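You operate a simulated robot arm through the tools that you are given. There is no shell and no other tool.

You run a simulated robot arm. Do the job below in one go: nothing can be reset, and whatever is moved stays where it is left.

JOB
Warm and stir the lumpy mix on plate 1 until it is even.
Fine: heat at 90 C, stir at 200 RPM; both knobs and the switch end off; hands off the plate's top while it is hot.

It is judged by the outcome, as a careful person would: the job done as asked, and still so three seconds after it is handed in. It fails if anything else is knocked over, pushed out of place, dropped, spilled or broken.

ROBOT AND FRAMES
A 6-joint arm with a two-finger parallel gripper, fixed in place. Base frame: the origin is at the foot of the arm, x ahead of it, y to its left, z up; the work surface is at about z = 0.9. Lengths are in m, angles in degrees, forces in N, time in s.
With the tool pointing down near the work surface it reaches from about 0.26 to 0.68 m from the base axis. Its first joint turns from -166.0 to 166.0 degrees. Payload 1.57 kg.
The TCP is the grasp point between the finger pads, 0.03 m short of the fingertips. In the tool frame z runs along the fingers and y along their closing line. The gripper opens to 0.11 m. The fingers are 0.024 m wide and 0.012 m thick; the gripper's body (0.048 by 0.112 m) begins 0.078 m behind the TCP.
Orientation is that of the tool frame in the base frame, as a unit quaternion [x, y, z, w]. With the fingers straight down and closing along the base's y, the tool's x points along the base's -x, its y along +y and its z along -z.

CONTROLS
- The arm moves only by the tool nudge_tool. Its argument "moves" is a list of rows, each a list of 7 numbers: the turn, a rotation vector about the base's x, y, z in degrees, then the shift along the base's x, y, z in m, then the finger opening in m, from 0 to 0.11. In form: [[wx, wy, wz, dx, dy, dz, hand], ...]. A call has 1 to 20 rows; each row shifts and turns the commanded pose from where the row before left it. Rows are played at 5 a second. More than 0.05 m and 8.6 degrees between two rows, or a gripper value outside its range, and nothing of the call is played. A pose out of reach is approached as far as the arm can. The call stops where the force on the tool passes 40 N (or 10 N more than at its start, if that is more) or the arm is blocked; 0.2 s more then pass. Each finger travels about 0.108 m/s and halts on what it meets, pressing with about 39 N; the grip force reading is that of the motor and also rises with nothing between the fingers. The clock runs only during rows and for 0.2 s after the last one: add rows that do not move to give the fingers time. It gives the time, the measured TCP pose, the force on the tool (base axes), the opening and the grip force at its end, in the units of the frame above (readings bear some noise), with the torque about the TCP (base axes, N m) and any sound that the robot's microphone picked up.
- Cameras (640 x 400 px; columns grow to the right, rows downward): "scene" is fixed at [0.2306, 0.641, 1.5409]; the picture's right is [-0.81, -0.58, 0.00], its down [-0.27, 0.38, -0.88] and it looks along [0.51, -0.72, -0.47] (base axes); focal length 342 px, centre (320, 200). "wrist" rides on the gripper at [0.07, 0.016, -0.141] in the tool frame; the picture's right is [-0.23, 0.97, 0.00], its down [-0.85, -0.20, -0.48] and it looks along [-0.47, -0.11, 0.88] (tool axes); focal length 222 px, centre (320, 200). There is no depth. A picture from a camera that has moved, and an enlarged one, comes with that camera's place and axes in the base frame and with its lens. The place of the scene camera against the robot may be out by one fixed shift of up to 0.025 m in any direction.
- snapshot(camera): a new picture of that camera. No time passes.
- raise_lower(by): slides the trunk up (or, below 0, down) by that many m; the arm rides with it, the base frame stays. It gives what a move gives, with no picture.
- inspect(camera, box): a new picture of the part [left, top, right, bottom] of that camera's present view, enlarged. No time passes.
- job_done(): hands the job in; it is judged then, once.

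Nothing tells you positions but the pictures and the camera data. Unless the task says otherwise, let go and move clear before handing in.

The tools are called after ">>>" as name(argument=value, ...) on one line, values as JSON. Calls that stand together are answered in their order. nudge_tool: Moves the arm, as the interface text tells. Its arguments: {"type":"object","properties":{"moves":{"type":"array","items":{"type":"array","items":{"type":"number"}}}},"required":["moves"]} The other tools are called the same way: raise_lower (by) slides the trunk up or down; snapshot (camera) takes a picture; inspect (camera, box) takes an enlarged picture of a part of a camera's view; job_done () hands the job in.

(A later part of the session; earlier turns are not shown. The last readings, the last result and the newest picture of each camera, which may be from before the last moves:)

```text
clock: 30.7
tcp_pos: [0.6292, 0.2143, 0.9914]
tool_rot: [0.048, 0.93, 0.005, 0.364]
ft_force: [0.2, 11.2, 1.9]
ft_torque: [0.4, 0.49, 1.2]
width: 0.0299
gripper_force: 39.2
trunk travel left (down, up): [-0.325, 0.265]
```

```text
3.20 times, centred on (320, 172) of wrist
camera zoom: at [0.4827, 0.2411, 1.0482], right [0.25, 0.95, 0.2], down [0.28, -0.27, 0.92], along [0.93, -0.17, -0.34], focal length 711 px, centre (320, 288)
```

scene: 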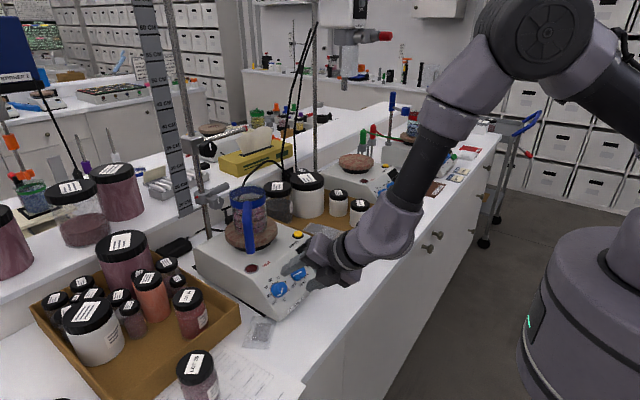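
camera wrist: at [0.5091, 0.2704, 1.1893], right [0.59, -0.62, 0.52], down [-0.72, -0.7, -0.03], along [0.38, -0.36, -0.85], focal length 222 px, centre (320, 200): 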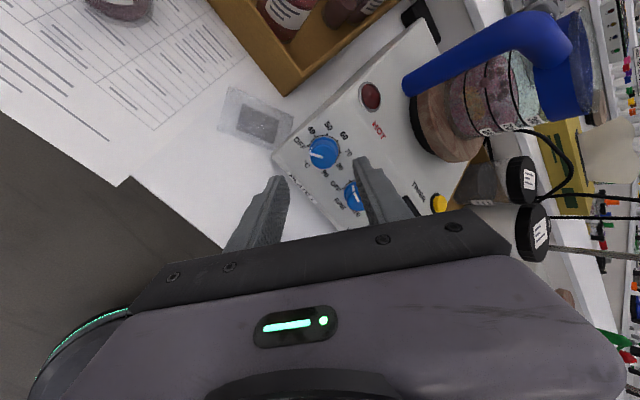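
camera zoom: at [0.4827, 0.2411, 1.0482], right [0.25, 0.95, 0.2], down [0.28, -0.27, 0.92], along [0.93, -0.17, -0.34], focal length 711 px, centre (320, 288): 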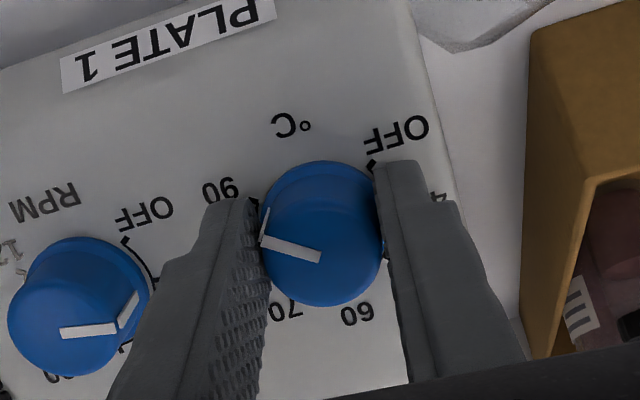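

Turned 250° in all. I'll open, back off and check both pointers.

>>> nudge_tool(moves=[[0, 0, 0, 0, 0, 0, 0.055], [0, 0, 0, 0, 0, 0, 0.055], [0, 0, 0, -0.01, 0, 0.0105, 0.055], [-5.17, 0, 5.43, -0.02, 0, 0.021, 0.055], [-5.17, 0, 5.43, -0.0275, 0, 0.029, 0.055], [-5.17, 0, 5.43, -0.01, -0.035, 0.01, 0.055], [0, 0, 0, 0, 0, 0, 0.055]])

>>> inspect(camera="wrist", box=[220, 80, 420, 205])

>>> inspect(camera="scene", box=[250, 245, 330, 305])

```text
clock: 32.3
tcp_pos: [0.5645, 0.1784, 1.0647]
tool_rot: [-0.135, 0.92, -0.068, 0.363]
ft_force: [0.2, 0.7, -0.6]
ft_torque: [-0.01, 0.01, -0.03]
width: 0.0551
gripper_force: 0.1
trunk travel left (down, up): [-0.325, 0.265]
```

```text
3.20 times, centred on (320, 142) of wrist
camera zoom: at [0.4146, 0.178, 1.1183], right [-0.03, 1.0, -0.07], down [0.31, 0.08, 0.95], along [0.95, 0.01, -0.31], focal length 711 px, centre (320, 384)
```

zoom: 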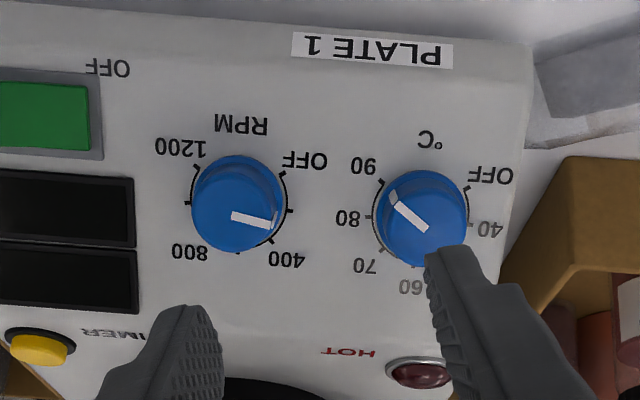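

```text
6.67 times, centred on (290, 275) of scene
camera zoom: at [0.2306, 0.641, 1.5409], right [-0.81, -0.58, 0.0], down [-0.27, 0.38, -0.88], along [0.51, -0.72, -0.47], focal length 2282 px, centre (520, -300)
```

zoom: 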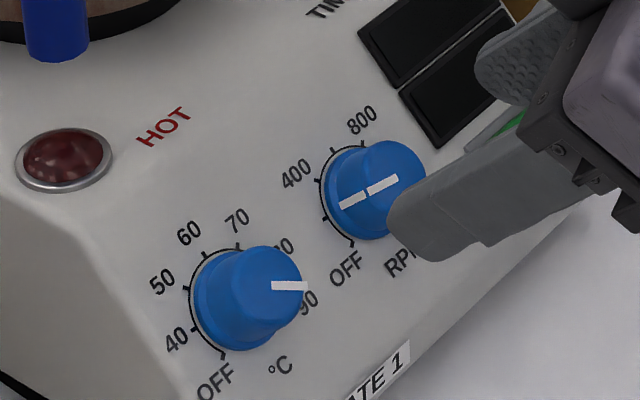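

>>> inspect(camera="wrist", box=[324, 125, 380, 160])

>>> inspect(camera="wrist", box=[268, 125, 324, 160])

```text
11.43 times, centred on (352, 142) of wrist
camera zoom: at [0.4146, 0.178, 1.1183], right [-0.03, 1.0, -0.07], down [0.31, 0.08, 0.95], along [0.95, 0.01, -0.31], focal length 2538 px, centre (-46, 857)
```

zoom: 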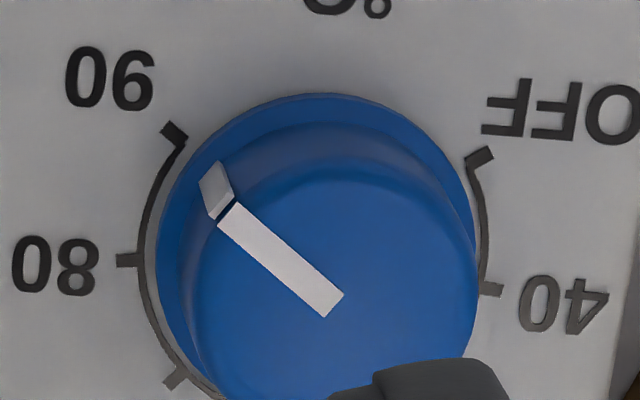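

```text
11.43 times, centred on (296, 142) of wrist
camera zoom: at [0.4146, 0.178, 1.1183], right [-0.03, 1.0, -0.07], down [0.31, 0.08, 0.95], along [0.95, 0.01, -0.31], focal length 2538 px, centre (594, 857)
```

zoom: 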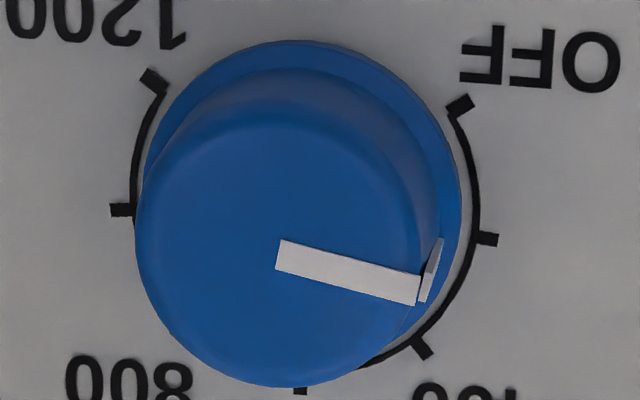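

The heat pointer sits on 90 and the stir pointer is on or slightly past 200. Next I'll line up in front of the switch, on the ON half near (0.628, 0.058, 0.961), with the fingers closed, and look at the rocker.

>>> nudge_tool(moves=[[0, 0, 0, 0, -0.04, 0, 0.03], [5.17, 0, -5.43, 0, -0.04, 0, 0.0], [5.17, 0, -5.43, 0, -0.04, 0, 0.0], [0, 0, 0, 0, 0, 0, 0.0], [0, 0, 0, 0, 0, 0, 0.0]])

>>> snapshot(camera="wrist")

>>> inspect(camera="wrist", box=[270, 110, 370, 172])

>>> inspect(camera="scene", box=[300, 235, 360, 275])

```text
clock: 33.5
tcp_pos: [0.5664, 0.0762, 1.0741]
tool_rot: [-0.008, 0.932, -0.028, 0.361]
ft_force: [-1.0, -0.2, 0.0]
ft_torque: [0.03, 0.0, -0.02]
width: 0.0002
gripper_force: 21.5
out of reach, approached as far as the arm can: row 3
trunk travel left (down, up): [-0.325, 0.265]
```

```text
taken
camera wrist: at [0.4211, 0.0969, 1.1299], right [0.17, 0.98, 0.1], down [0.31, -0.15, 0.94], along [0.94, -0.13, -0.33], focal length 222 px, centre (320, 200)
```

wrist: 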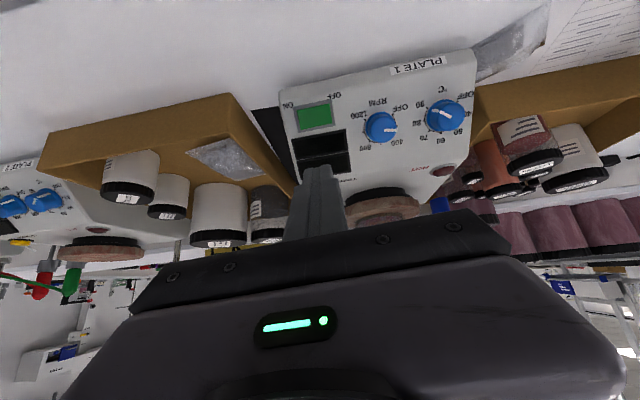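

```text
6.40 times, centred on (320, 141) of wrist
camera zoom: at [0.4211, 0.0969, 1.1299], right [0.17, 0.98, 0.1], down [0.31, -0.15, 0.94], along [0.94, -0.13, -0.33], focal length 1422 px, centre (320, 578)
```

zoom: 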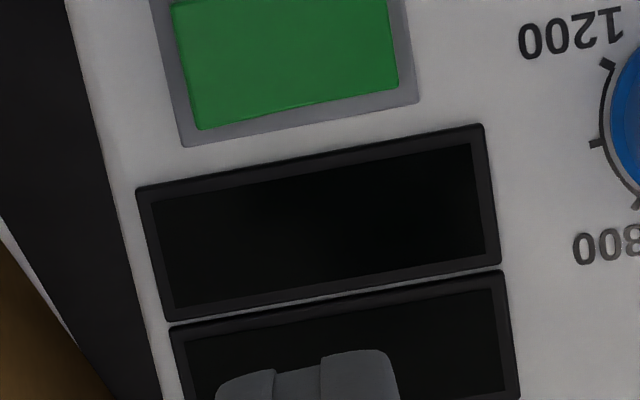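

```text
10.00 times, centred on (330, 255) of scene
camera zoom: at [0.2306, 0.641, 1.5409], right [-0.81, -0.58, 0.0], down [-0.27, 0.38, -0.88], along [0.51, -0.72, -0.47], focal length 3424 px, centre (220, -350)
```

zoom: 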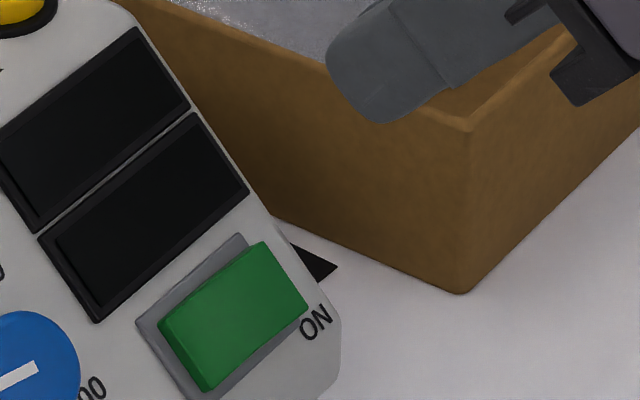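

The wrist limit shifts as the arm swings to this side, so I'll wind the wrist back about 30° and then check the alignment on the switch.

>>> nudge_tool(moves=[[-5.17, 0, 5.43, 0, 0, 0, 0.0], [-5.17, 0, 5.43, 0, 0, 0, 0.0], [-5.17, 0, 5.43, 0, 0, 0, 0.0], [-5.17, 0, 5.43, 0, 0, 0, 0.0], [0, 0, 0, 0, 0, 0, 0.0]])

>>> snapshot(camera="wrist")

>>> inspect(camera="wrist", box=[270, 100, 370, 162])

```text
clock: 34.7
tcp_pos: [0.5723, 0.0855, 1.0783]
tool_rot: [-0.251, 0.894, -0.118, 0.352]
ft_force: [0.1, -0.4, -0.3]
ft_torque: [0.01, -0.01, -0.05]
width: 0.0
gripper_force: 21.0
out of reach, approached as far as the arm can: row 1
trunk travel left (down, up): [-0.325, 0.265]
```

```text
taken
camera wrist: at [0.4262, 0.0683, 1.1342], right [-0.21, 0.94, -0.25], down [0.28, 0.3, 0.91], along [0.94, 0.12, -0.33], focal length 222 px, centre (320, 200)
```

wrist: 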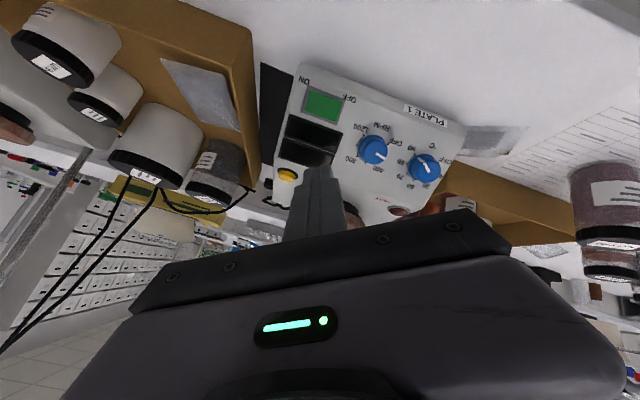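

```text
6.40 times, centred on (320, 131) of wrist
camera zoom: at [0.4262, 0.0683, 1.1342], right [-0.21, 0.94, -0.25], down [0.28, 0.3, 0.91], along [0.94, 0.12, -0.33], focal length 1422 px, centre (320, 642)
```

zoom: 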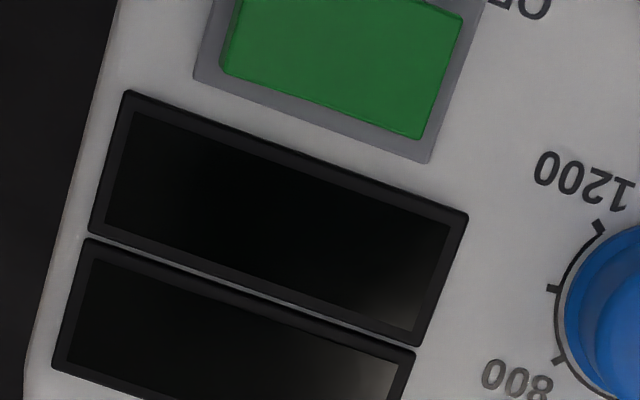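

>>> nudge_tool(moves=[[1.41, 0, 1.34, 0.0048, -0.009, -0.0246, 0.0], [0, 0, 0, 0.0048, -0.009, -0.0246, 0.0], [0, 0, 0, 0.0047, -0.0095, -0.0246, 0.0], [0, 0, 0, 0, 0, 0, 0.0]])

>>> inspect(camera="wrist", box=[250, 110, 390, 197])

>>> inspect(camera="scene", box=[290, 225, 370, 285])

```text
clock: 35.7
tcp_pos: [0.6127, 0.1092, 1.0275]
tool_rot: [-0.254, 0.893, -0.108, 0.354]
ft_force: [-0.6, -0.2, 0.2]
ft_torque: [0.01, -0.04, 0.0]
width: 0.0
gripper_force: 21.0
out of reach, approached as far as the arm can: row 1, 2, 3
trunk travel left (down, up): [-0.325, 0.265]
```

```text
4.57 times, centred on (320, 154) of wrist
camera zoom: at [0.4654, 0.0881, 1.0839], right [-0.23, 0.95, -0.23], down [0.28, 0.29, 0.92], along [0.93, 0.15, -0.33], focal length 1015 px, centre (320, 413)
```

zoom: 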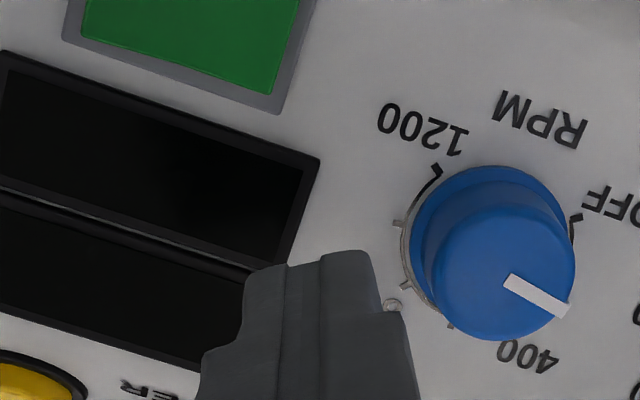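

```text
6.67 times, centred on (330, 255) of scene
camera zoom: at [0.2306, 0.641, 1.5409], right [-0.81, -0.58, 0.0], down [-0.27, 0.38, -0.88], along [0.51, -0.72, -0.47], focal length 2282 px, centre (253, -167)
```

zoom: 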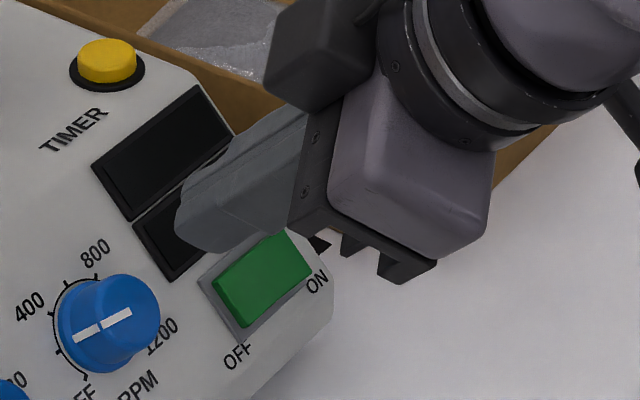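

The arm can't hold this tilt that far to the right and drifted off, still clear of the panel at roughly (0.613, 0.109, 1.028). I'll back out to a reachable spot first and re-read the pose.

>>> nudge_tool(moves=[[0, 0, 0, -0.005, 0.02, 0.02, 0.0], [0, 0, 0, -0.005, 0.02, 0.02, 0.0], [0, 0, 0, -0.005, 0.02, 0.02, 0.0], [0, 0, 0, 0.0, 0.02, 0.02, 0.0], [0, 0, 0, 0, 0, 0, 0.0]])

>>> snapshot(camera="scene")

```text
clock: 36.9
tcp_pos: [0.5969, 0.189, 1.1045]
tool_rot: [-0.257, 0.891, -0.1, 0.359]
ft_force: [-0.3, 0.6, 0.1]
ft_torque: [0.01, 0.02, 0.01]
width: 0.0
gripper_force: 20.8
trunk travel left (down, up): [-0.325, 0.265]
```

```text
taken
```

scene: 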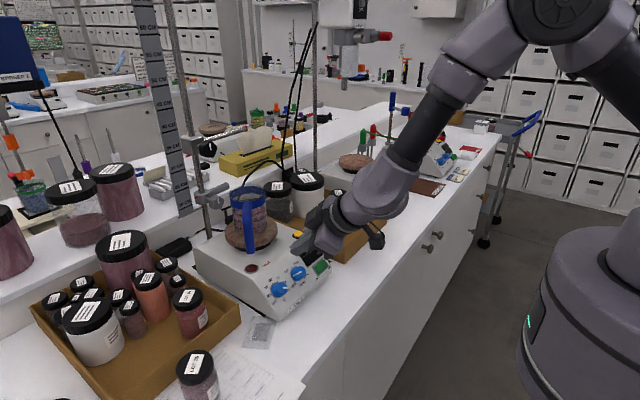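

The commanded pose tracks what was reached, now about (0.597, 0.189, 1.105). The trouble looks like a wrist alignment: the forearm runs nearly parallel to the tool at this height. I'll lift the hand and lower the trunk so the forearm lies flatter.

>>> nudge_tool(moves=[[0, 0, 0, -0.01, 0, 0.035, 0.0], [0, 0, 0, -0.01, 0, 0.035, 0.0], [0, 0, 0, -0.01, 0, 0.04, 0.0], [0, 0, 0, -0.01, 0, 0.04, 0.0], [0, 0, 0, 0, 0, 0.03, 0.0], [0, 0, 0, 0, 0, 0, 0.0]])

>>> raise_lower(by=-0.15)

>>> snapshot(camera="scene")

```text
clock: 38.3
tcp_pos: [0.559, 0.1897, 1.2856]
tool_rot: [-0.258, 0.891, -0.1, 0.359]
ft_force: [0.4, 0.8, 0.9]
ft_torque: [0.03, -0.01, 0.01]
width: 0.0002
gripper_force: 20.9
trunk travel left (down, up): [-0.325, 0.265]
```

```text
clock: 40.1
tcp_pos: [0.5599, 0.1896, 1.1354]
tool_rot: [-0.258, 0.891, -0.1, 0.359]
ft_force: [0.1, 0.1, -0.3]
ft_torque: [0.0, 0.0, -0.02]
width: 0.0
gripper_force: 21.5
trunk travel left (down, up): [-0.175, 0.415]
```

```text
taken
```

scene: 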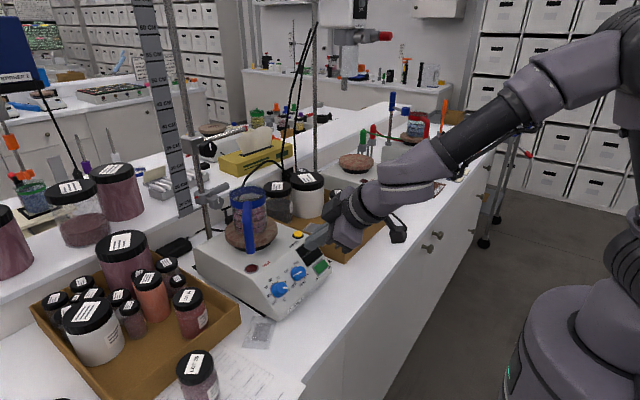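

The forearm is flatter now. I'll try moving across to the switch's ON half again, staying well off the panel.

>>> nudge_tool(moves=[[0, 0, 0, -0.0055, -0.033, -0.02, 0.0], [0, 0, 0, -0.0055, -0.033, -0.02, 0.0], [0, 0, 0, -0.0055, -0.033, -0.02, 0.0], [0, 0, 0, -0.0055, -0.033, -0.02, 0.0], [0, 0, 0, 0, 0, 0, 0.0]])

>>> snapshot(camera="wrist")

>>> inspect(camera="wrist", box=[270, 110, 370, 172])

```text
clock: 41.3
tcp_pos: [0.5361, 0.0584, 1.0528]
tool_rot: [-0.257, 0.892, -0.1, 0.359]
ft_force: [0.5, -0.8, -0.2]
ft_torque: [-0.02, -0.02, -0.02]
width: 0.0
gripper_force: 21.4
trunk travel left (down, up): [-0.175, 0.415]
```

```text
taken
camera wrist: at [0.3903, 0.0344, 1.1067], right [-0.24, 0.95, -0.22], down [0.27, 0.28, 0.92], along [0.93, 0.16, -0.32], focal length 222 px, centre (320, 200)
```

wrist: 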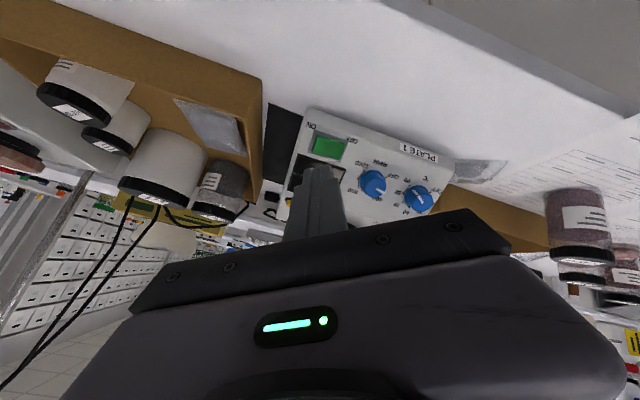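

```text
6.40 times, centred on (320, 141) of wrist
camera zoom: at [0.3903, 0.0344, 1.1067], right [-0.24, 0.95, -0.22], down [0.27, 0.28, 0.92], along [0.93, 0.16, -0.32], focal length 1422 px, centre (320, 578)
```

zoom: 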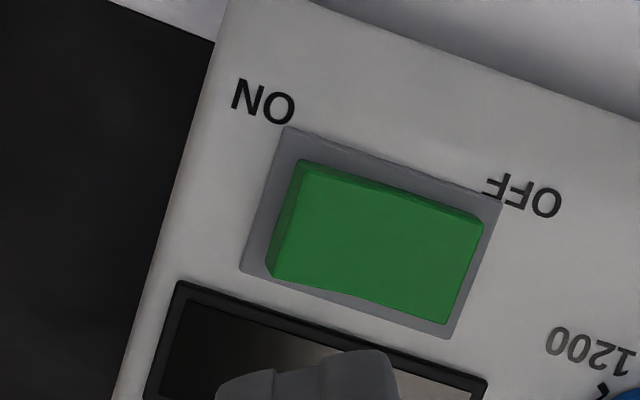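

The rocker's ON side stands proud, so the switch is off. The tool is lined up with the ON half, so I'll come in to just above it.

>>> nudge_tool(moves=[[0, 0, 0, 0.0017, -0.0033, 0.0017, 0.0], [0, 0, 0, 0.0207, 0, -0.0217, 0.0], [0, 0, 0, 0.0207, 0, -0.0217, 0.0], [0, 0, 0, 0.0172, 0, -0.0181, 0.0], [0, 0, 0, 0, 0, 0, 0.0]])

>>> inspect(camera="wrist", box=[250, 110, 390, 197])

>>> inspect(camera="scene", box=[290, 225, 370, 285])

```text
clock: 42.5
tcp_pos: [0.6, 0.0611, 0.9968]
tool_rot: [-0.255, 0.893, -0.104, 0.356]
ft_force: [0.0, -0.1, -0.1]
ft_torque: [-0.01, 0.0, 0.0]
width: 0.0
gripper_force: 21.7
out of reach, approached as far as the arm can: row 3
trunk travel left (down, up): [-0.175, 0.415]
```

```text
4.57 times, centred on (320, 154) of wrist
camera zoom: at [0.4541, 0.038, 1.0524], right [-0.23, 0.95, -0.23], down [0.27, 0.29, 0.92], along [0.93, 0.15, -0.33], focal length 1015 px, centre (320, 413)
```

zoom: 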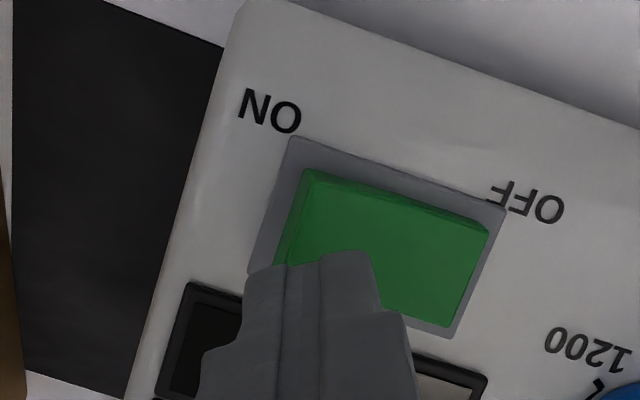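

```text
6.67 times, centred on (330, 255) of scene
camera zoom: at [0.2306, 0.641, 1.5409], right [-0.81, -0.58, 0.0], down [-0.27, 0.38, -0.88], along [0.51, -0.72, -0.47], focal length 2282 px, centre (253, -167)
```

zoom: 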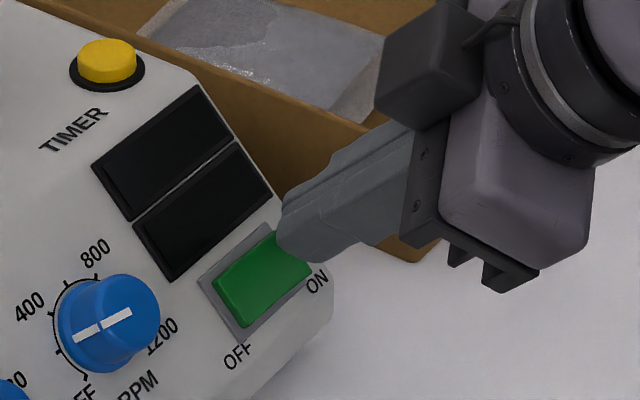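

Close to the switch, but the wrist limit showed again. Lowering the trunk clearly helped, so I'll back off, go up and lower the trunk another 0.12 m.

>>> nudge_tool(moves=[[0, 0, 0, -0.02, 0, 0.021, 0.0], [0, 0, 0, -0.02, 0, 0.021, 0.0], [0, 0, 0, 0, 0, 0.04, 0.0], [0, 0, 0, 0, 0, 0.04, 0.0], [0, 0, 0, 0, 0, 0.04, 0.0], [0, 0, 0, 0, 0, 0, 0.0]])

>>> raise_lower(by=-0.12)

>>> snapshot(camera="scene")

>>> inspect(camera="wrist", box=[270, 110, 370, 172])

```text
clock: 43.9
tcp_pos: [0.5607, 0.0553, 1.1564]
tool_rot: [-0.258, 0.891, -0.1, 0.359]
ft_force: [1.2, -0.1, -0.6]
ft_torque: [0.02, 0.03, 0.0]
width: 0.0002
gripper_force: 21.4
trunk travel left (down, up): [-0.175, 0.415]
```

```text
clock: 45.4
tcp_pos: [0.5612, 0.0556, 1.0352]
tool_rot: [-0.258, 0.891, -0.099, 0.359]
ft_force: [-0.3, 0.9, -0.5]
ft_torque: [0.0, 0.02, -0.02]
width: 0.0002
gripper_force: 21.8
trunk travel left (down, up): [-0.055, 0.535]
```

```text
taken
```

scene: 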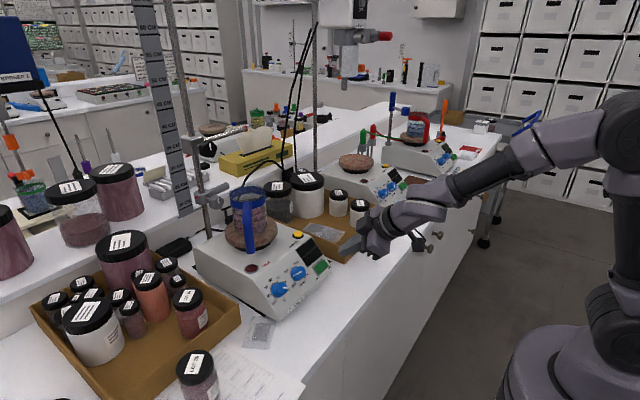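

```text
6.40 times, centred on (320, 141) of wrist
camera zoom: at [0.414, 0.0315, 1.0898], right [-0.24, 0.95, -0.22], down [0.27, 0.28, 0.92], along [0.93, 0.16, -0.32], focal length 1422 px, centre (320, 578)
```

zoom: 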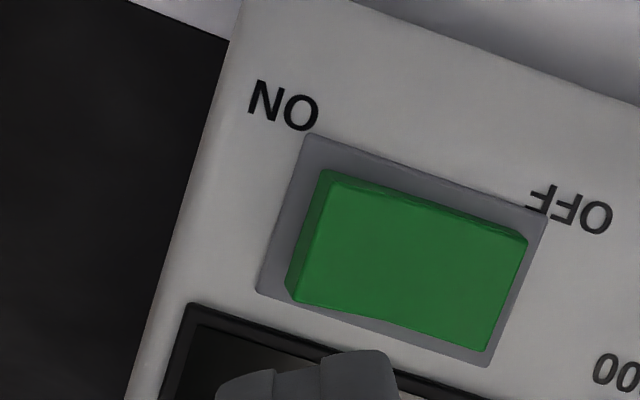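

>>> nudge_tool(moves=[[0, 0, 0, -0.0027, 0.0008, -0.0026, 0.0], [0, 0, 0, 0.019, 0, -0.0199, 0.0], [0, 0, 0, 0.019, 0, -0.0199, 0.0], [0, 0, 0, 0, 0, 0, 0.0]])

>>> inspect(camera="wrist", box=[250, 110, 390, 197])

>>> inspect(camera="scene", box=[290, 225, 370, 285])

```text
clock: 46.4
tcp_pos: [0.5964, 0.0532, 0.9941]
tool_rot: [-0.258, 0.891, -0.099, 0.359]
ft_force: [0.3, 0.8, 0.0]
ft_torque: [-0.01, 0.01, -0.02]
width: 0.0
gripper_force: 21.3
trunk travel left (down, up): [-0.055, 0.535]
```

```text
4.57 times, centred on (320, 154) of wrist
camera zoom: at [0.4504, 0.03, 1.0481], right [-0.24, 0.95, -0.22], down [0.27, 0.28, 0.92], along [0.93, 0.16, -0.32], focal length 1015 px, centre (320, 413)
```

zoom: 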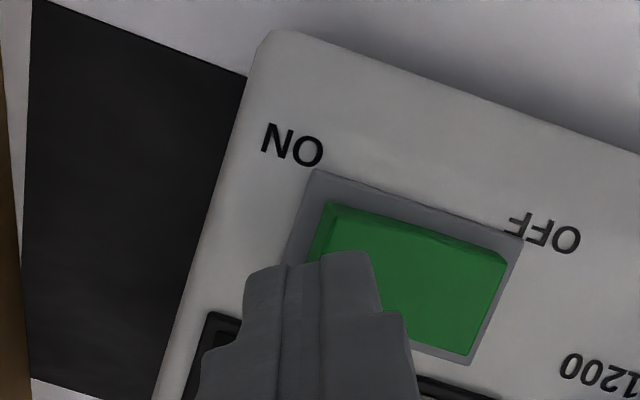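

```text
6.67 times, centred on (330, 255) of scene
camera zoom: at [0.2306, 0.641, 1.5409], right [-0.81, -0.58, 0.0], down [-0.27, 0.38, -0.88], along [0.51, -0.72, -0.47], focal length 2282 px, centre (253, -167)
```

zoom: 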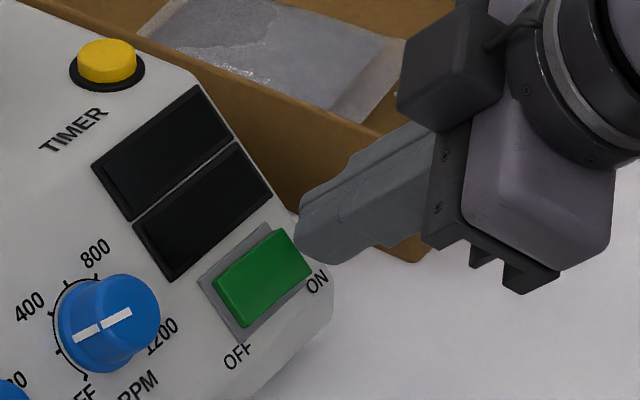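

>>> nudge_tool(moves=[[0, 0, 0, -0.0026, 0.0022, -0.0025, 0.0], [0, 0, 0, 0.0028, 0, -0.0029, 0.0], [0, 0, 0, 0.0028, 0, -0.0029, 0.0], [0, 0, 0, 0.0028, 0, -0.0029, 0.0], [0, 0, 0, 0, 0, 0, 0.0]])

>>> inspect(camera="wrist", box=[250, 110, 390, 197])

```text
clock: 47.6
tcp_pos: [0.602, 0.0584, 0.9815]
tool_rot: [-0.258, 0.891, -0.099, 0.359]
ft_force: [-0.2, -0.4, 0.3]
ft_torque: [0.03, 0.04, 0.0]
width: 0.0002
gripper_force: 21.2
trunk travel left (down, up): [-0.055, 0.535]
```

```text
4.57 times, centred on (320, 154) of wrist
camera zoom: at [0.4553, 0.0343, 1.0366], right [-0.24, 0.95, -0.22], down [0.27, 0.28, 0.92], along [0.93, 0.16, -0.32], focal length 1015 px, centre (320, 413)
```

zoom: 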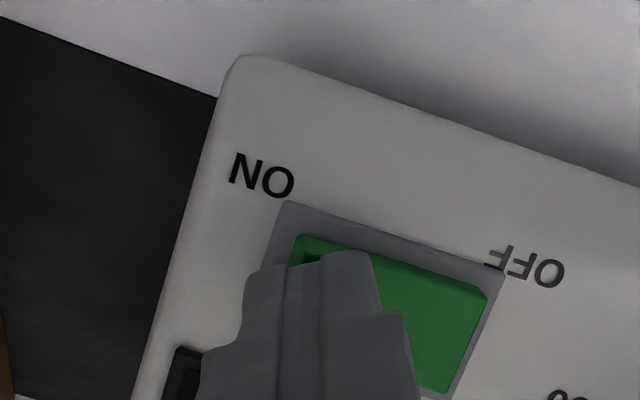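

The fingertips are just above the ON end. Pressing in small steps now.

>>> nudge_tool(moves=[[0, 0, 0, 0.0014, 0, -0.0014, 0.0], [0, 0, 0, 0.0014, 0, -0.0014, 0.0], [0, 0, 0, 0.0014, 0, -0.0014, 0.0], [0, 0, 0, 0.0014, 0, -0.0014, 0.0], [0, 0, 0, 0.0014, 0, -0.0014, 0.0]])

>>> inspect(camera="wrist", box=[250, 110, 390, 197])

>>> inspect(camera="scene", box=[260, 225, 360, 295])

```text
clock: 48.8
tcp_pos: [0.608, 0.0589, 0.9775]
tool_rot: [-0.258, 0.89, -0.1, 0.361]
ft_force: [-14.1, 1.3, 15.7]
ft_torque: [0.22, -0.13, 0.16]
width: 0.0
gripper_force: 21.1
trunk travel left (down, up): [-0.055, 0.535]
```

```text
4.57 times, centred on (320, 154) of wrist
camera zoom: at [0.46, 0.0347, 1.0307], right [-0.24, 0.95, -0.22], down [0.26, 0.28, 0.92], along [0.93, 0.16, -0.32], focal length 1015 px, centre (320, 413)
```

zoom: 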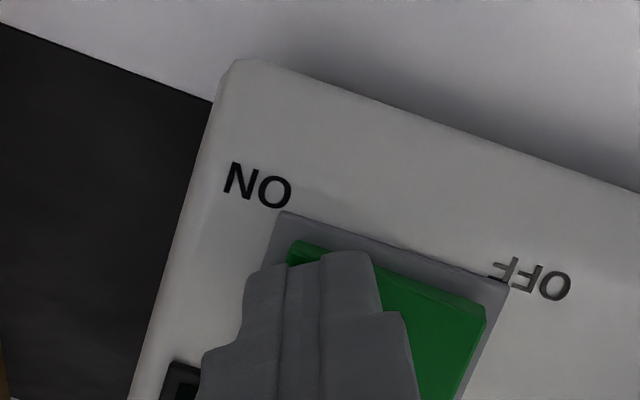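

```text
5.71 times, centred on (310, 260) of scene
camera zoom: at [0.2306, 0.641, 1.5409], right [-0.81, -0.58, 0.0], down [-0.27, 0.38, -0.88], along [0.51, -0.72, -0.47], focal length 1956 px, centre (377, -143)
```

zoom: 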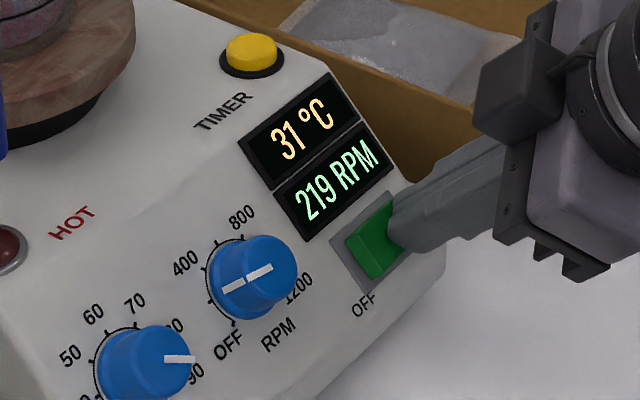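

The switch is on: the displays read 31 °C and 219 RPM, so stir is a bit high. I'll back off, go to the stir knob and trim it about 4° back towards 200.

>>> nudge_tool(moves=[[0, 0, 0, -0.02, 0, 0.021, 0.0], [0, 0, 0, -0.028, 0, 0.0297, 0.02], [0, 0, 0, 0.005, 0.028, 0.008, 0.055], [0, 0, 0, 0.005, 0.028, 0.008, 0.055], [0, 0, 0, 0.0047, 0.029, 0.0076, 0.055], [0, 0, 0, 0, 0, 0, 0.055]])

>>> inspect(camera="wrist", box=[240, 100, 400, 200])

>>> inspect(camera="scene", box=[260, 225, 360, 295])

```text
clock: 50.2
tcp_pos: [0.5755, 0.1466, 1.0471]
tool_rot: [-0.258, 0.892, -0.1, 0.358]
ft_force: [-0.1, 0.2, -0.5]
ft_torque: [-0.02, 0.02, -0.03]
width: 0.055
gripper_force: 0.0
trunk travel left (down, up): [-0.055, 0.535]
```

```text
4.00 times, centred on (320, 150) of wrist
camera zoom: at [0.4299, 0.1225, 1.101], right [-0.24, 0.95, -0.22], down [0.27, 0.28, 0.92], along [0.93, 0.16, -0.32], focal length 888 px, centre (320, 400)
```

zoom: 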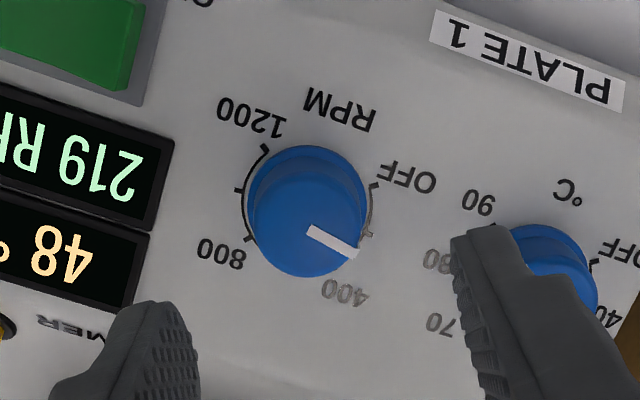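

```text
5.71 times, centred on (310, 260) of scene
camera zoom: at [0.2306, 0.641, 1.5409], right [-0.81, -0.58, 0.0], down [-0.27, 0.38, -0.88], along [0.51, -0.72, -0.47], focal length 1956 px, centre (377, -143)
```

zoom: 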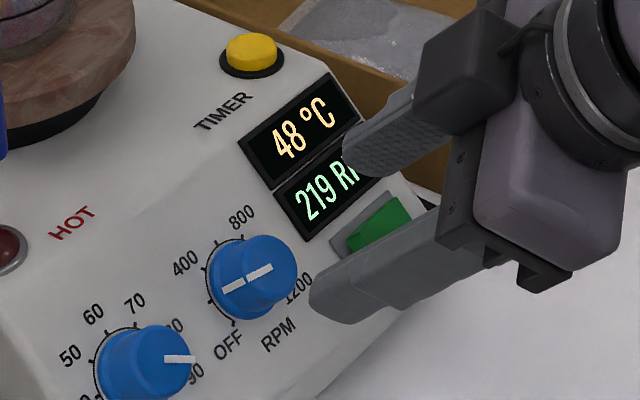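

Heating is underway (48 °C). I'll align on the stir knob, advance and check.

>>> nudge_tool(moves=[[0, 0, 0, 0.0024, -0.0028, 0.0023, 0.055], [0, 0, 0, 0.0172, 0, -0.0181, 0.055], [0, 0, 0, 0.0172, 0, -0.0181, 0.055], [0, 0, 0, 0, 0, 0, 0.055]])

>>> inspect(camera="wrist", box=[240, 120, 400, 220])

```text
clock: 51.2
tcp_pos: [0.6116, 0.1415, 1.0151]
tool_rot: [-0.257, 0.892, -0.1, 0.359]
ft_force: [-0.2, -0.7, -0.8]
ft_torque: [0.01, 0.02, 0.03]
width: 0.0551
gripper_force: 0.1
trunk travel left (down, up): [-0.055, 0.535]
```

```text
4.00 times, centred on (320, 170) of wrist
camera zoom: at [0.4657, 0.1178, 1.069], right [-0.24, 0.95, -0.22], down [0.27, 0.28, 0.92], along [0.93, 0.16, -0.32], focal length 888 px, centre (320, 320)
```

zoom: 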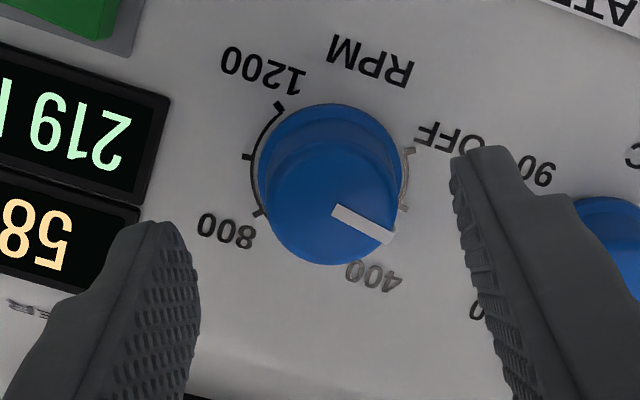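

>>> nudge_tool(moves=[[0, 0, 0, -0.0004, 0.002, -0.0004, 0.055], [0, 0, 0, 0.0179, 0, -0.0188, 0.055], [0, 0, 0, 0, 0, 0, 0.055], [0, 0, 0, 0, 0, 0, 0.02], [0, 0, 0, 0, 0, 0, 0.02], [0, 0, 0, 0, 0, 0, 0.02]])

>>> inspect(camera="scene", box=[260, 225, 360, 295])

>>> inspect(camera="wrist", box=[220, 110, 420, 235])

```text
clock: 52.6
tcp_pos: [0.6302, 0.146, 0.9943]
tool_rot: [-0.258, 0.891, -0.101, 0.359]
ft_force: [-5.0, 9.1, -3.9]
ft_torque: [-0.08, -0.58, -0.12]
width: 0.0299
gripper_force: 39.4
trunk travel left (down, up): [-0.055, 0.535]
```

```text
5.71 times, centred on (310, 260) of scene
camera zoom: at [0.2306, 0.641, 1.5409], right [-0.81, -0.58, 0.0], down [-0.27, 0.38, -0.88], along [0.51, -0.72, -0.47], focal length 1956 px, centre (377, -143)
```

zoom: 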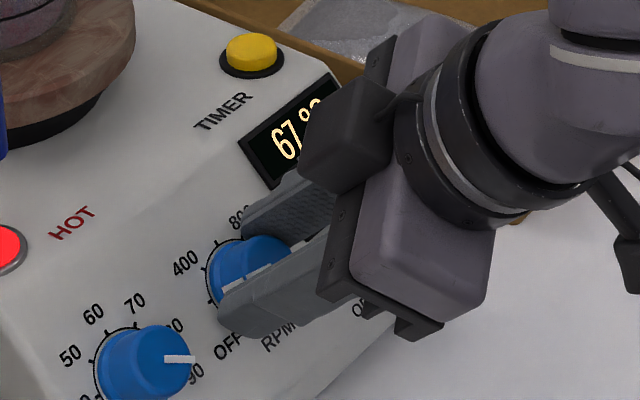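

```text
3.20 times, centred on (320, 172) of wrist
camera zoom: at [0.4834, 0.1208, 1.0499], right [-0.24, 0.95, -0.22], down [0.27, 0.28, 0.92], along [0.93, 0.16, -0.32], focal length 711 px, centre (320, 288)
```

zoom: 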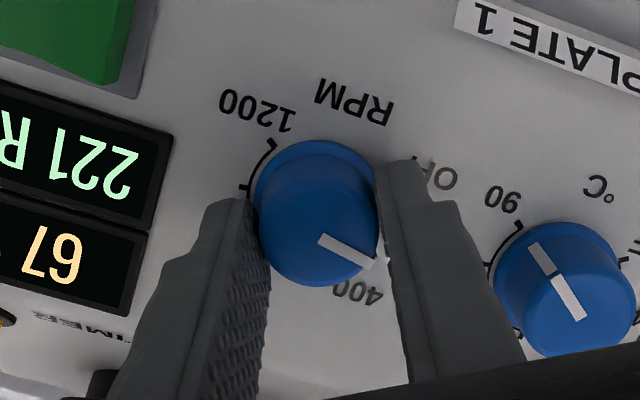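

Gripped, and I can read the display live: 221 RPM. Turning back about 4.4°.

>>> nudge_tool(moves=[[-1.52, 0, 1.6, 0, 0, 0, 0.02], [-1.51, 0, 1.59, 0, 0, 0, 0.02], [0, 0, 0, 0, 0, 0, 0.02]])

>>> inspect(camera="wrist", box=[220, 110, 420, 235])

```text
clock: 53.4
tcp_pos: [0.6295, 0.1448, 0.9955]
tool_rot: [-0.293, 0.88, -0.115, 0.354]
ft_force: [-5.5, 18.1, -9.2]
ft_torque: [0.08, -0.42, -0.04]
width: 0.03
gripper_force: 39.9
trunk travel left (down, up): [-0.055, 0.535]
```

```text
3.20 times, centred on (320, 172) of wrist
camera zoom: at [0.4849, 0.1156, 1.0514], right [-0.29, 0.92, -0.27], down [0.25, 0.35, 0.9], along [0.92, 0.2, -0.33], focal length 711 px, centre (320, 288)
```

zoom: 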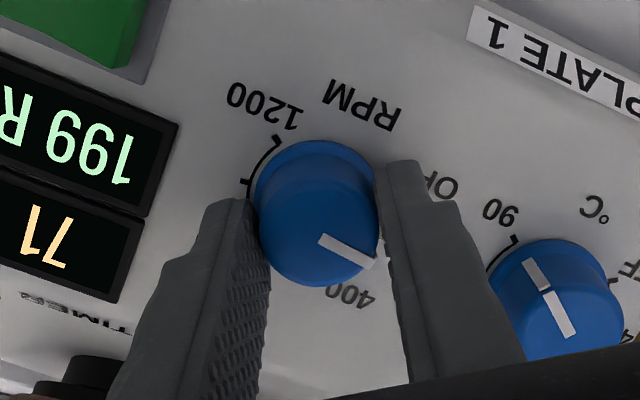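

199 RPM, which is fine. I'll release and back off, then watch the display and the mix.

>>> nudge_tool(moves=[[0, 0, 0, 0, 0.001, 0, 0.055], [0, 0, 0, 0, 0, 0, 0.055], [0, 0, 0, -0.01, 0, 0.0105, 0.055], [0, 0, 0, -0.02, 0, 0.021, 0.055], [0, 0, 0, -0.0275, 0, 0.029, 0.055], [0, 0, 0, 0, 0, 0, 0.055]])

>>> inspect(camera="wrist", box=[220, 80, 420, 205])

>>> inspect(camera="scene", box=[200, 170, 360, 290])

```text
clock: 54.8
tcp_pos: [0.5709, 0.144, 1.056]
tool_rot: [-0.292, 0.881, -0.113, 0.355]
ft_force: [-0.6, 1.7, 0.4]
ft_torque: [0.01, -0.03, 0.01]
width: 0.0551
gripper_force: 0.0
trunk travel left (down, up): [-0.055, 0.535]
```

```text
3.20 times, centred on (320, 142) of wrist
camera zoom: at [0.4256, 0.115, 1.1121], right [-0.29, 0.92, -0.27], down [0.25, 0.35, 0.9], along [0.92, 0.2, -0.33], focal length 711 px, centre (320, 384)
```

zoom: 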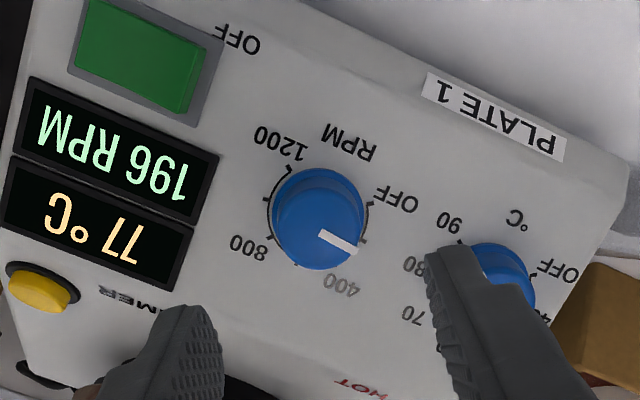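

```text
3.33 times, centred on (280, 230) of scene
camera zoom: at [0.2306, 0.641, 1.5409], right [-0.81, -0.58, 0.0], down [-0.27, 0.38, -0.88], along [0.51, -0.72, -0.47], focal length 1141 px, centre (453, 100)
```

zoom: 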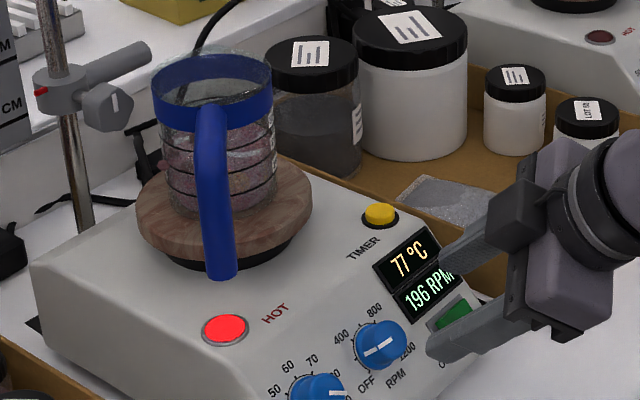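

Stirring reads 196 RPM and the plate is at 77 °C and climbing; the HOT lamp is lit. While it warms, I'll move in front of the heat knob (clear of the hot top) and let time pass.

>>> nudge_tool(moves=[[0, 0, 0, 0, 0.035, 0, 0.055], [0, 0, 0, 0, 0.0345, 0, 0.055], [5.17, 0, -5.43, 0, 0, 0, 0.055], [5.17, 0, -5.43, 0, 0, 0, 0.055], [5.17, 0, -5.43, 0, 0, 0, 0.055], [5.17, 0, -5.43, 0, 0, 0, 0.055], [0, 0, 0, 0, 0, 0, 0.055]])

>>> inspect(camera="wrist", box=[220, 80, 420, 205])

>>> inspect(camera="scene", box=[200, 170, 360, 290])

```text
clock: 56.4
tcp_pos: [0.5725, 0.2134, 1.0555]
tool_rot: [-0.052, 0.926, -0.019, 0.373]
ft_force: [-0.4, 0.3, -0.8]
ft_torque: [-0.01, -0.01, 0.01]
width: 0.055
gripper_force: 0.1
trunk travel left (down, up): [-0.055, 0.535]
```

```text
3.20 times, centred on (320, 142) of wrist
camera zoom: at [0.4233, 0.2216, 1.1075], right [0.08, 0.99, 0.08], down [0.3, -0.1, 0.95], along [0.95, -0.05, -0.3], focal length 711 px, centre (320, 384)
```

zoom: 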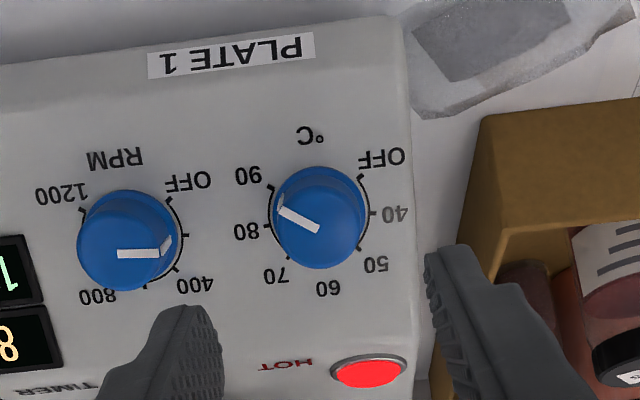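

```text
3.33 times, centred on (280, 230) of scene
camera zoom: at [0.2306, 0.641, 1.5409], right [-0.81, -0.58, 0.0], down [-0.27, 0.38, -0.88], along [0.51, -0.72, -0.47], focal length 1141 px, centre (453, 100)
```

zoom: 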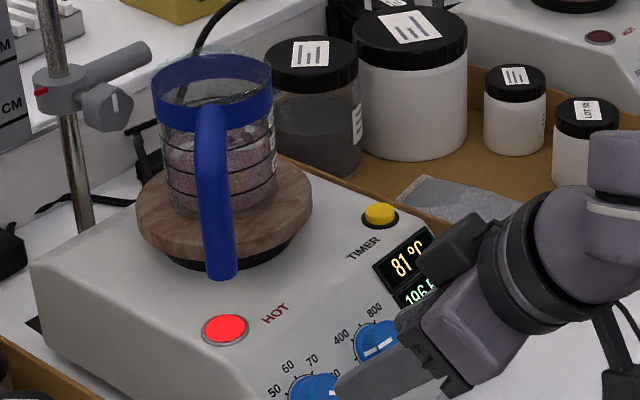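

Aligned with the heat knob to within 2 mm. Now I'll wait a few seconds and watch the mix.

>>> nudge_tool(moves=[[0, 0, 0, -0.001, -0.001, -0.001, 0.055], [0, 0, 0, 0, 0, 0, 0.055], [0, 0, 0, 0, 0, 0, 0.055], [0, 0, 0, 0, 0, 0, 0.055], [0, 0, 0, 0, 0, 0, 0.055], [0, 0, 0, 0, 0, 0, 0.055], [0, 0, 0, 0, 0, 0, 0.055], [0, 0, 0, 0, 0, 0, 0.055], [0, 0, 0, 0, 0, 0, 0.055], [0, 0, 0, 0, 0, 0, 0.055], [0, 0, 0, 0, 0, 0, 0.055], [0, 0, 0, 0, 0, 0, 0.055], [0, 0, 0, 0, 0, 0, 0.055], [0, 0, 0, 0, 0, 0, 0.055], [0, 0, 0, 0, 0, 0, 0.055], [0, 0, 0, 0, 0, 0, 0.055], [0, 0, 0, 0, 0, 0, 0.055], [0, 0, 0, 0, 0, 0, 0.055], [0, 0, 0, 0, 0, 0, 0.055], [0, 0, 0, 0, 0, 0, 0.055]])

>>> inspect(camera="scene", box=[210, 170, 330, 260])

>>> inspect(camera="scene", box=[200, 170, 360, 290])

```text
clock: 60.6
tcp_pos: [0.5713, 0.2118, 1.0546]
tool_rot: [-0.053, 0.926, -0.02, 0.373]
ft_force: [0.3, -0.1, -0.4]
ft_torque: [-0.03, 0.02, 0.01]
width: 0.0552
gripper_force: 0.0
trunk travel left (down, up): [-0.055, 0.535]
```

```text
4.44 times, centred on (270, 215) of scene
camera zoom: at [0.2306, 0.641, 1.5409], right [-0.81, -0.58, 0.0], down [-0.27, 0.38, -0.88], along [0.51, -0.72, -0.47], focal length 1522 px, centre (542, 133)
```

zoom: 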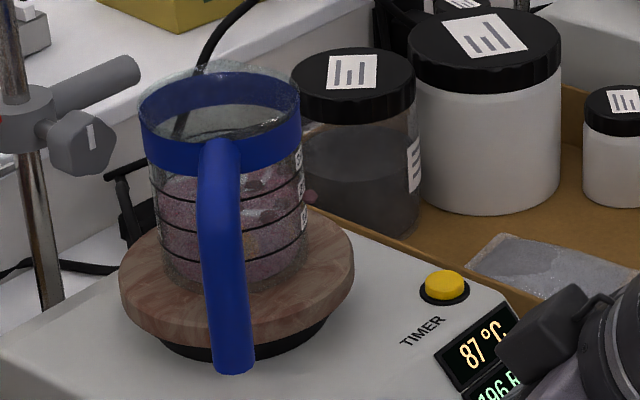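

```text
3.33 times, centred on (280, 230) of scene
camera zoom: at [0.2306, 0.641, 1.5409], right [-0.81, -0.58, 0.0], down [-0.27, 0.38, -0.88], along [0.51, -0.72, -0.47], focal length 1141 px, centre (453, 100)
```

zoom: 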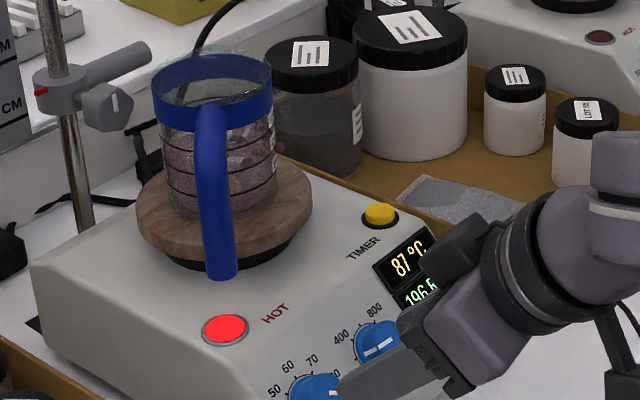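

87 °C and stirring, but lumps are still visible in the beaker. Waiting longer.

>>> nudge_tool(moves=[[0, 0, 0, 0, 0, 0, 0.055], [0, 0, 0, 0, 0, 0, 0.055], [0, 0, 0, 0, 0, 0, 0.055], [0, 0, 0, 0, 0, 0, 0.055], [0, 0, 0, 0, 0, 0, 0.055], [0, 0, 0, 0, 0, 0, 0.055], [0, 0, 0, 0, 0, 0, 0.055], [0, 0, 0, 0, 0, 0, 0.055], [0, 0, 0, 0, 0, 0, 0.055], [0, 0, 0, 0, 0, 0, 0.055], [0, 0, 0, 0, 0, 0, 0.055], [0, 0, 0, 0, 0, 0, 0.055], [0, 0, 0, 0, 0, 0, 0.055], [0, 0, 0, 0, 0, 0, 0.055], [0, 0, 0, 0, 0, 0, 0.055], [0, 0, 0, 0, 0, 0, 0.055], [0, 0, 0, 0, 0, 0, 0.055], [0, 0, 0, 0, 0, 0, 0.055], [0, 0, 0, 0, 0, 0, 0.055], [0, 0, 0, 0, 0, 0, 0.055]])

>>> nudge_tool(moves=[[0, 0, 0, 0, 0, 0, 0.055], [0, 0, 0, 0, 0, 0, 0.055], [0, 0, 0, 0, 0, 0, 0.055], [0, 0, 0, 0, 0, 0, 0.055], [0, 0, 0, 0, 0, 0, 0.055], [0, 0, 0, 0, 0, 0, 0.055], [0, 0, 0, 0, 0, 0, 0.055], [0, 0, 0, 0, 0, 0, 0.055], [0, 0, 0, 0, 0, 0, 0.055], [0, 0, 0, 0, 0, 0, 0.055], [0, 0, 0, 0, 0, 0, 0.055], [0, 0, 0, 0, 0, 0, 0.055], [0, 0, 0, 0, 0, 0, 0.055], [0, 0, 0, 0, 0, 0, 0.055], [0, 0, 0, 0, 0, 0, 0.055], [0, 0, 0, 0, 0, 0, 0.055], [0, 0, 0, 0, 0, 0, 0.055], [0, 0, 0, 0, 0, 0, 0.055], [0, 0, 0, 0, 0, 0, 0.055], [0, 0, 0, 0, 0, 0, 0.055]])

>>> inspect(camera="scene", box=[210, 170, 330, 260])

```text
clock: 64.8
tcp_pos: [0.5709, 0.2126, 1.0546]
tool_rot: [-0.053, 0.926, -0.019, 0.374]
ft_force: [-0.4, 0.9, -0.1]
ft_torque: [-0.01, 0.01, 0.0]
width: 0.055
gripper_force: 0.0
trunk travel left (down, up): [-0.055, 0.535]
```

```text
clock: 69.0
tcp_pos: [0.5708, 0.2117, 1.0552]
tool_rot: [-0.053, 0.926, -0.02, 0.374]
ft_force: [0.1, -0.8, -0.5]
ft_torque: [0.02, -0.03, -0.01]
width: 0.0549
gripper_force: 0.0
trunk travel left (down, up): [-0.055, 0.535]
```

```text
4.44 times, centred on (270, 215) of scene
camera zoom: at [0.2306, 0.641, 1.5409], right [-0.81, -0.58, 0.0], down [-0.27, 0.38, -0.88], along [0.51, -0.72, -0.47], focal length 1522 px, centre (542, 133)
```

zoom: 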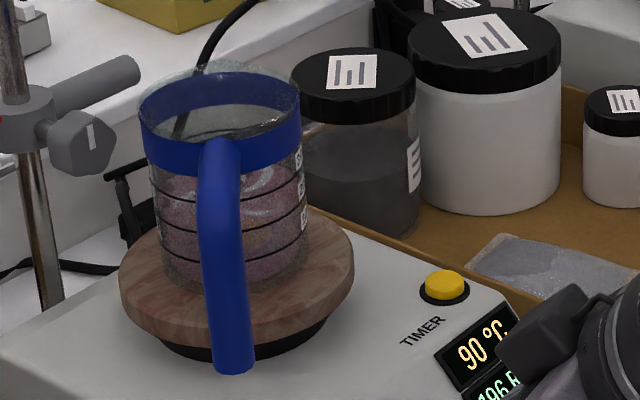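

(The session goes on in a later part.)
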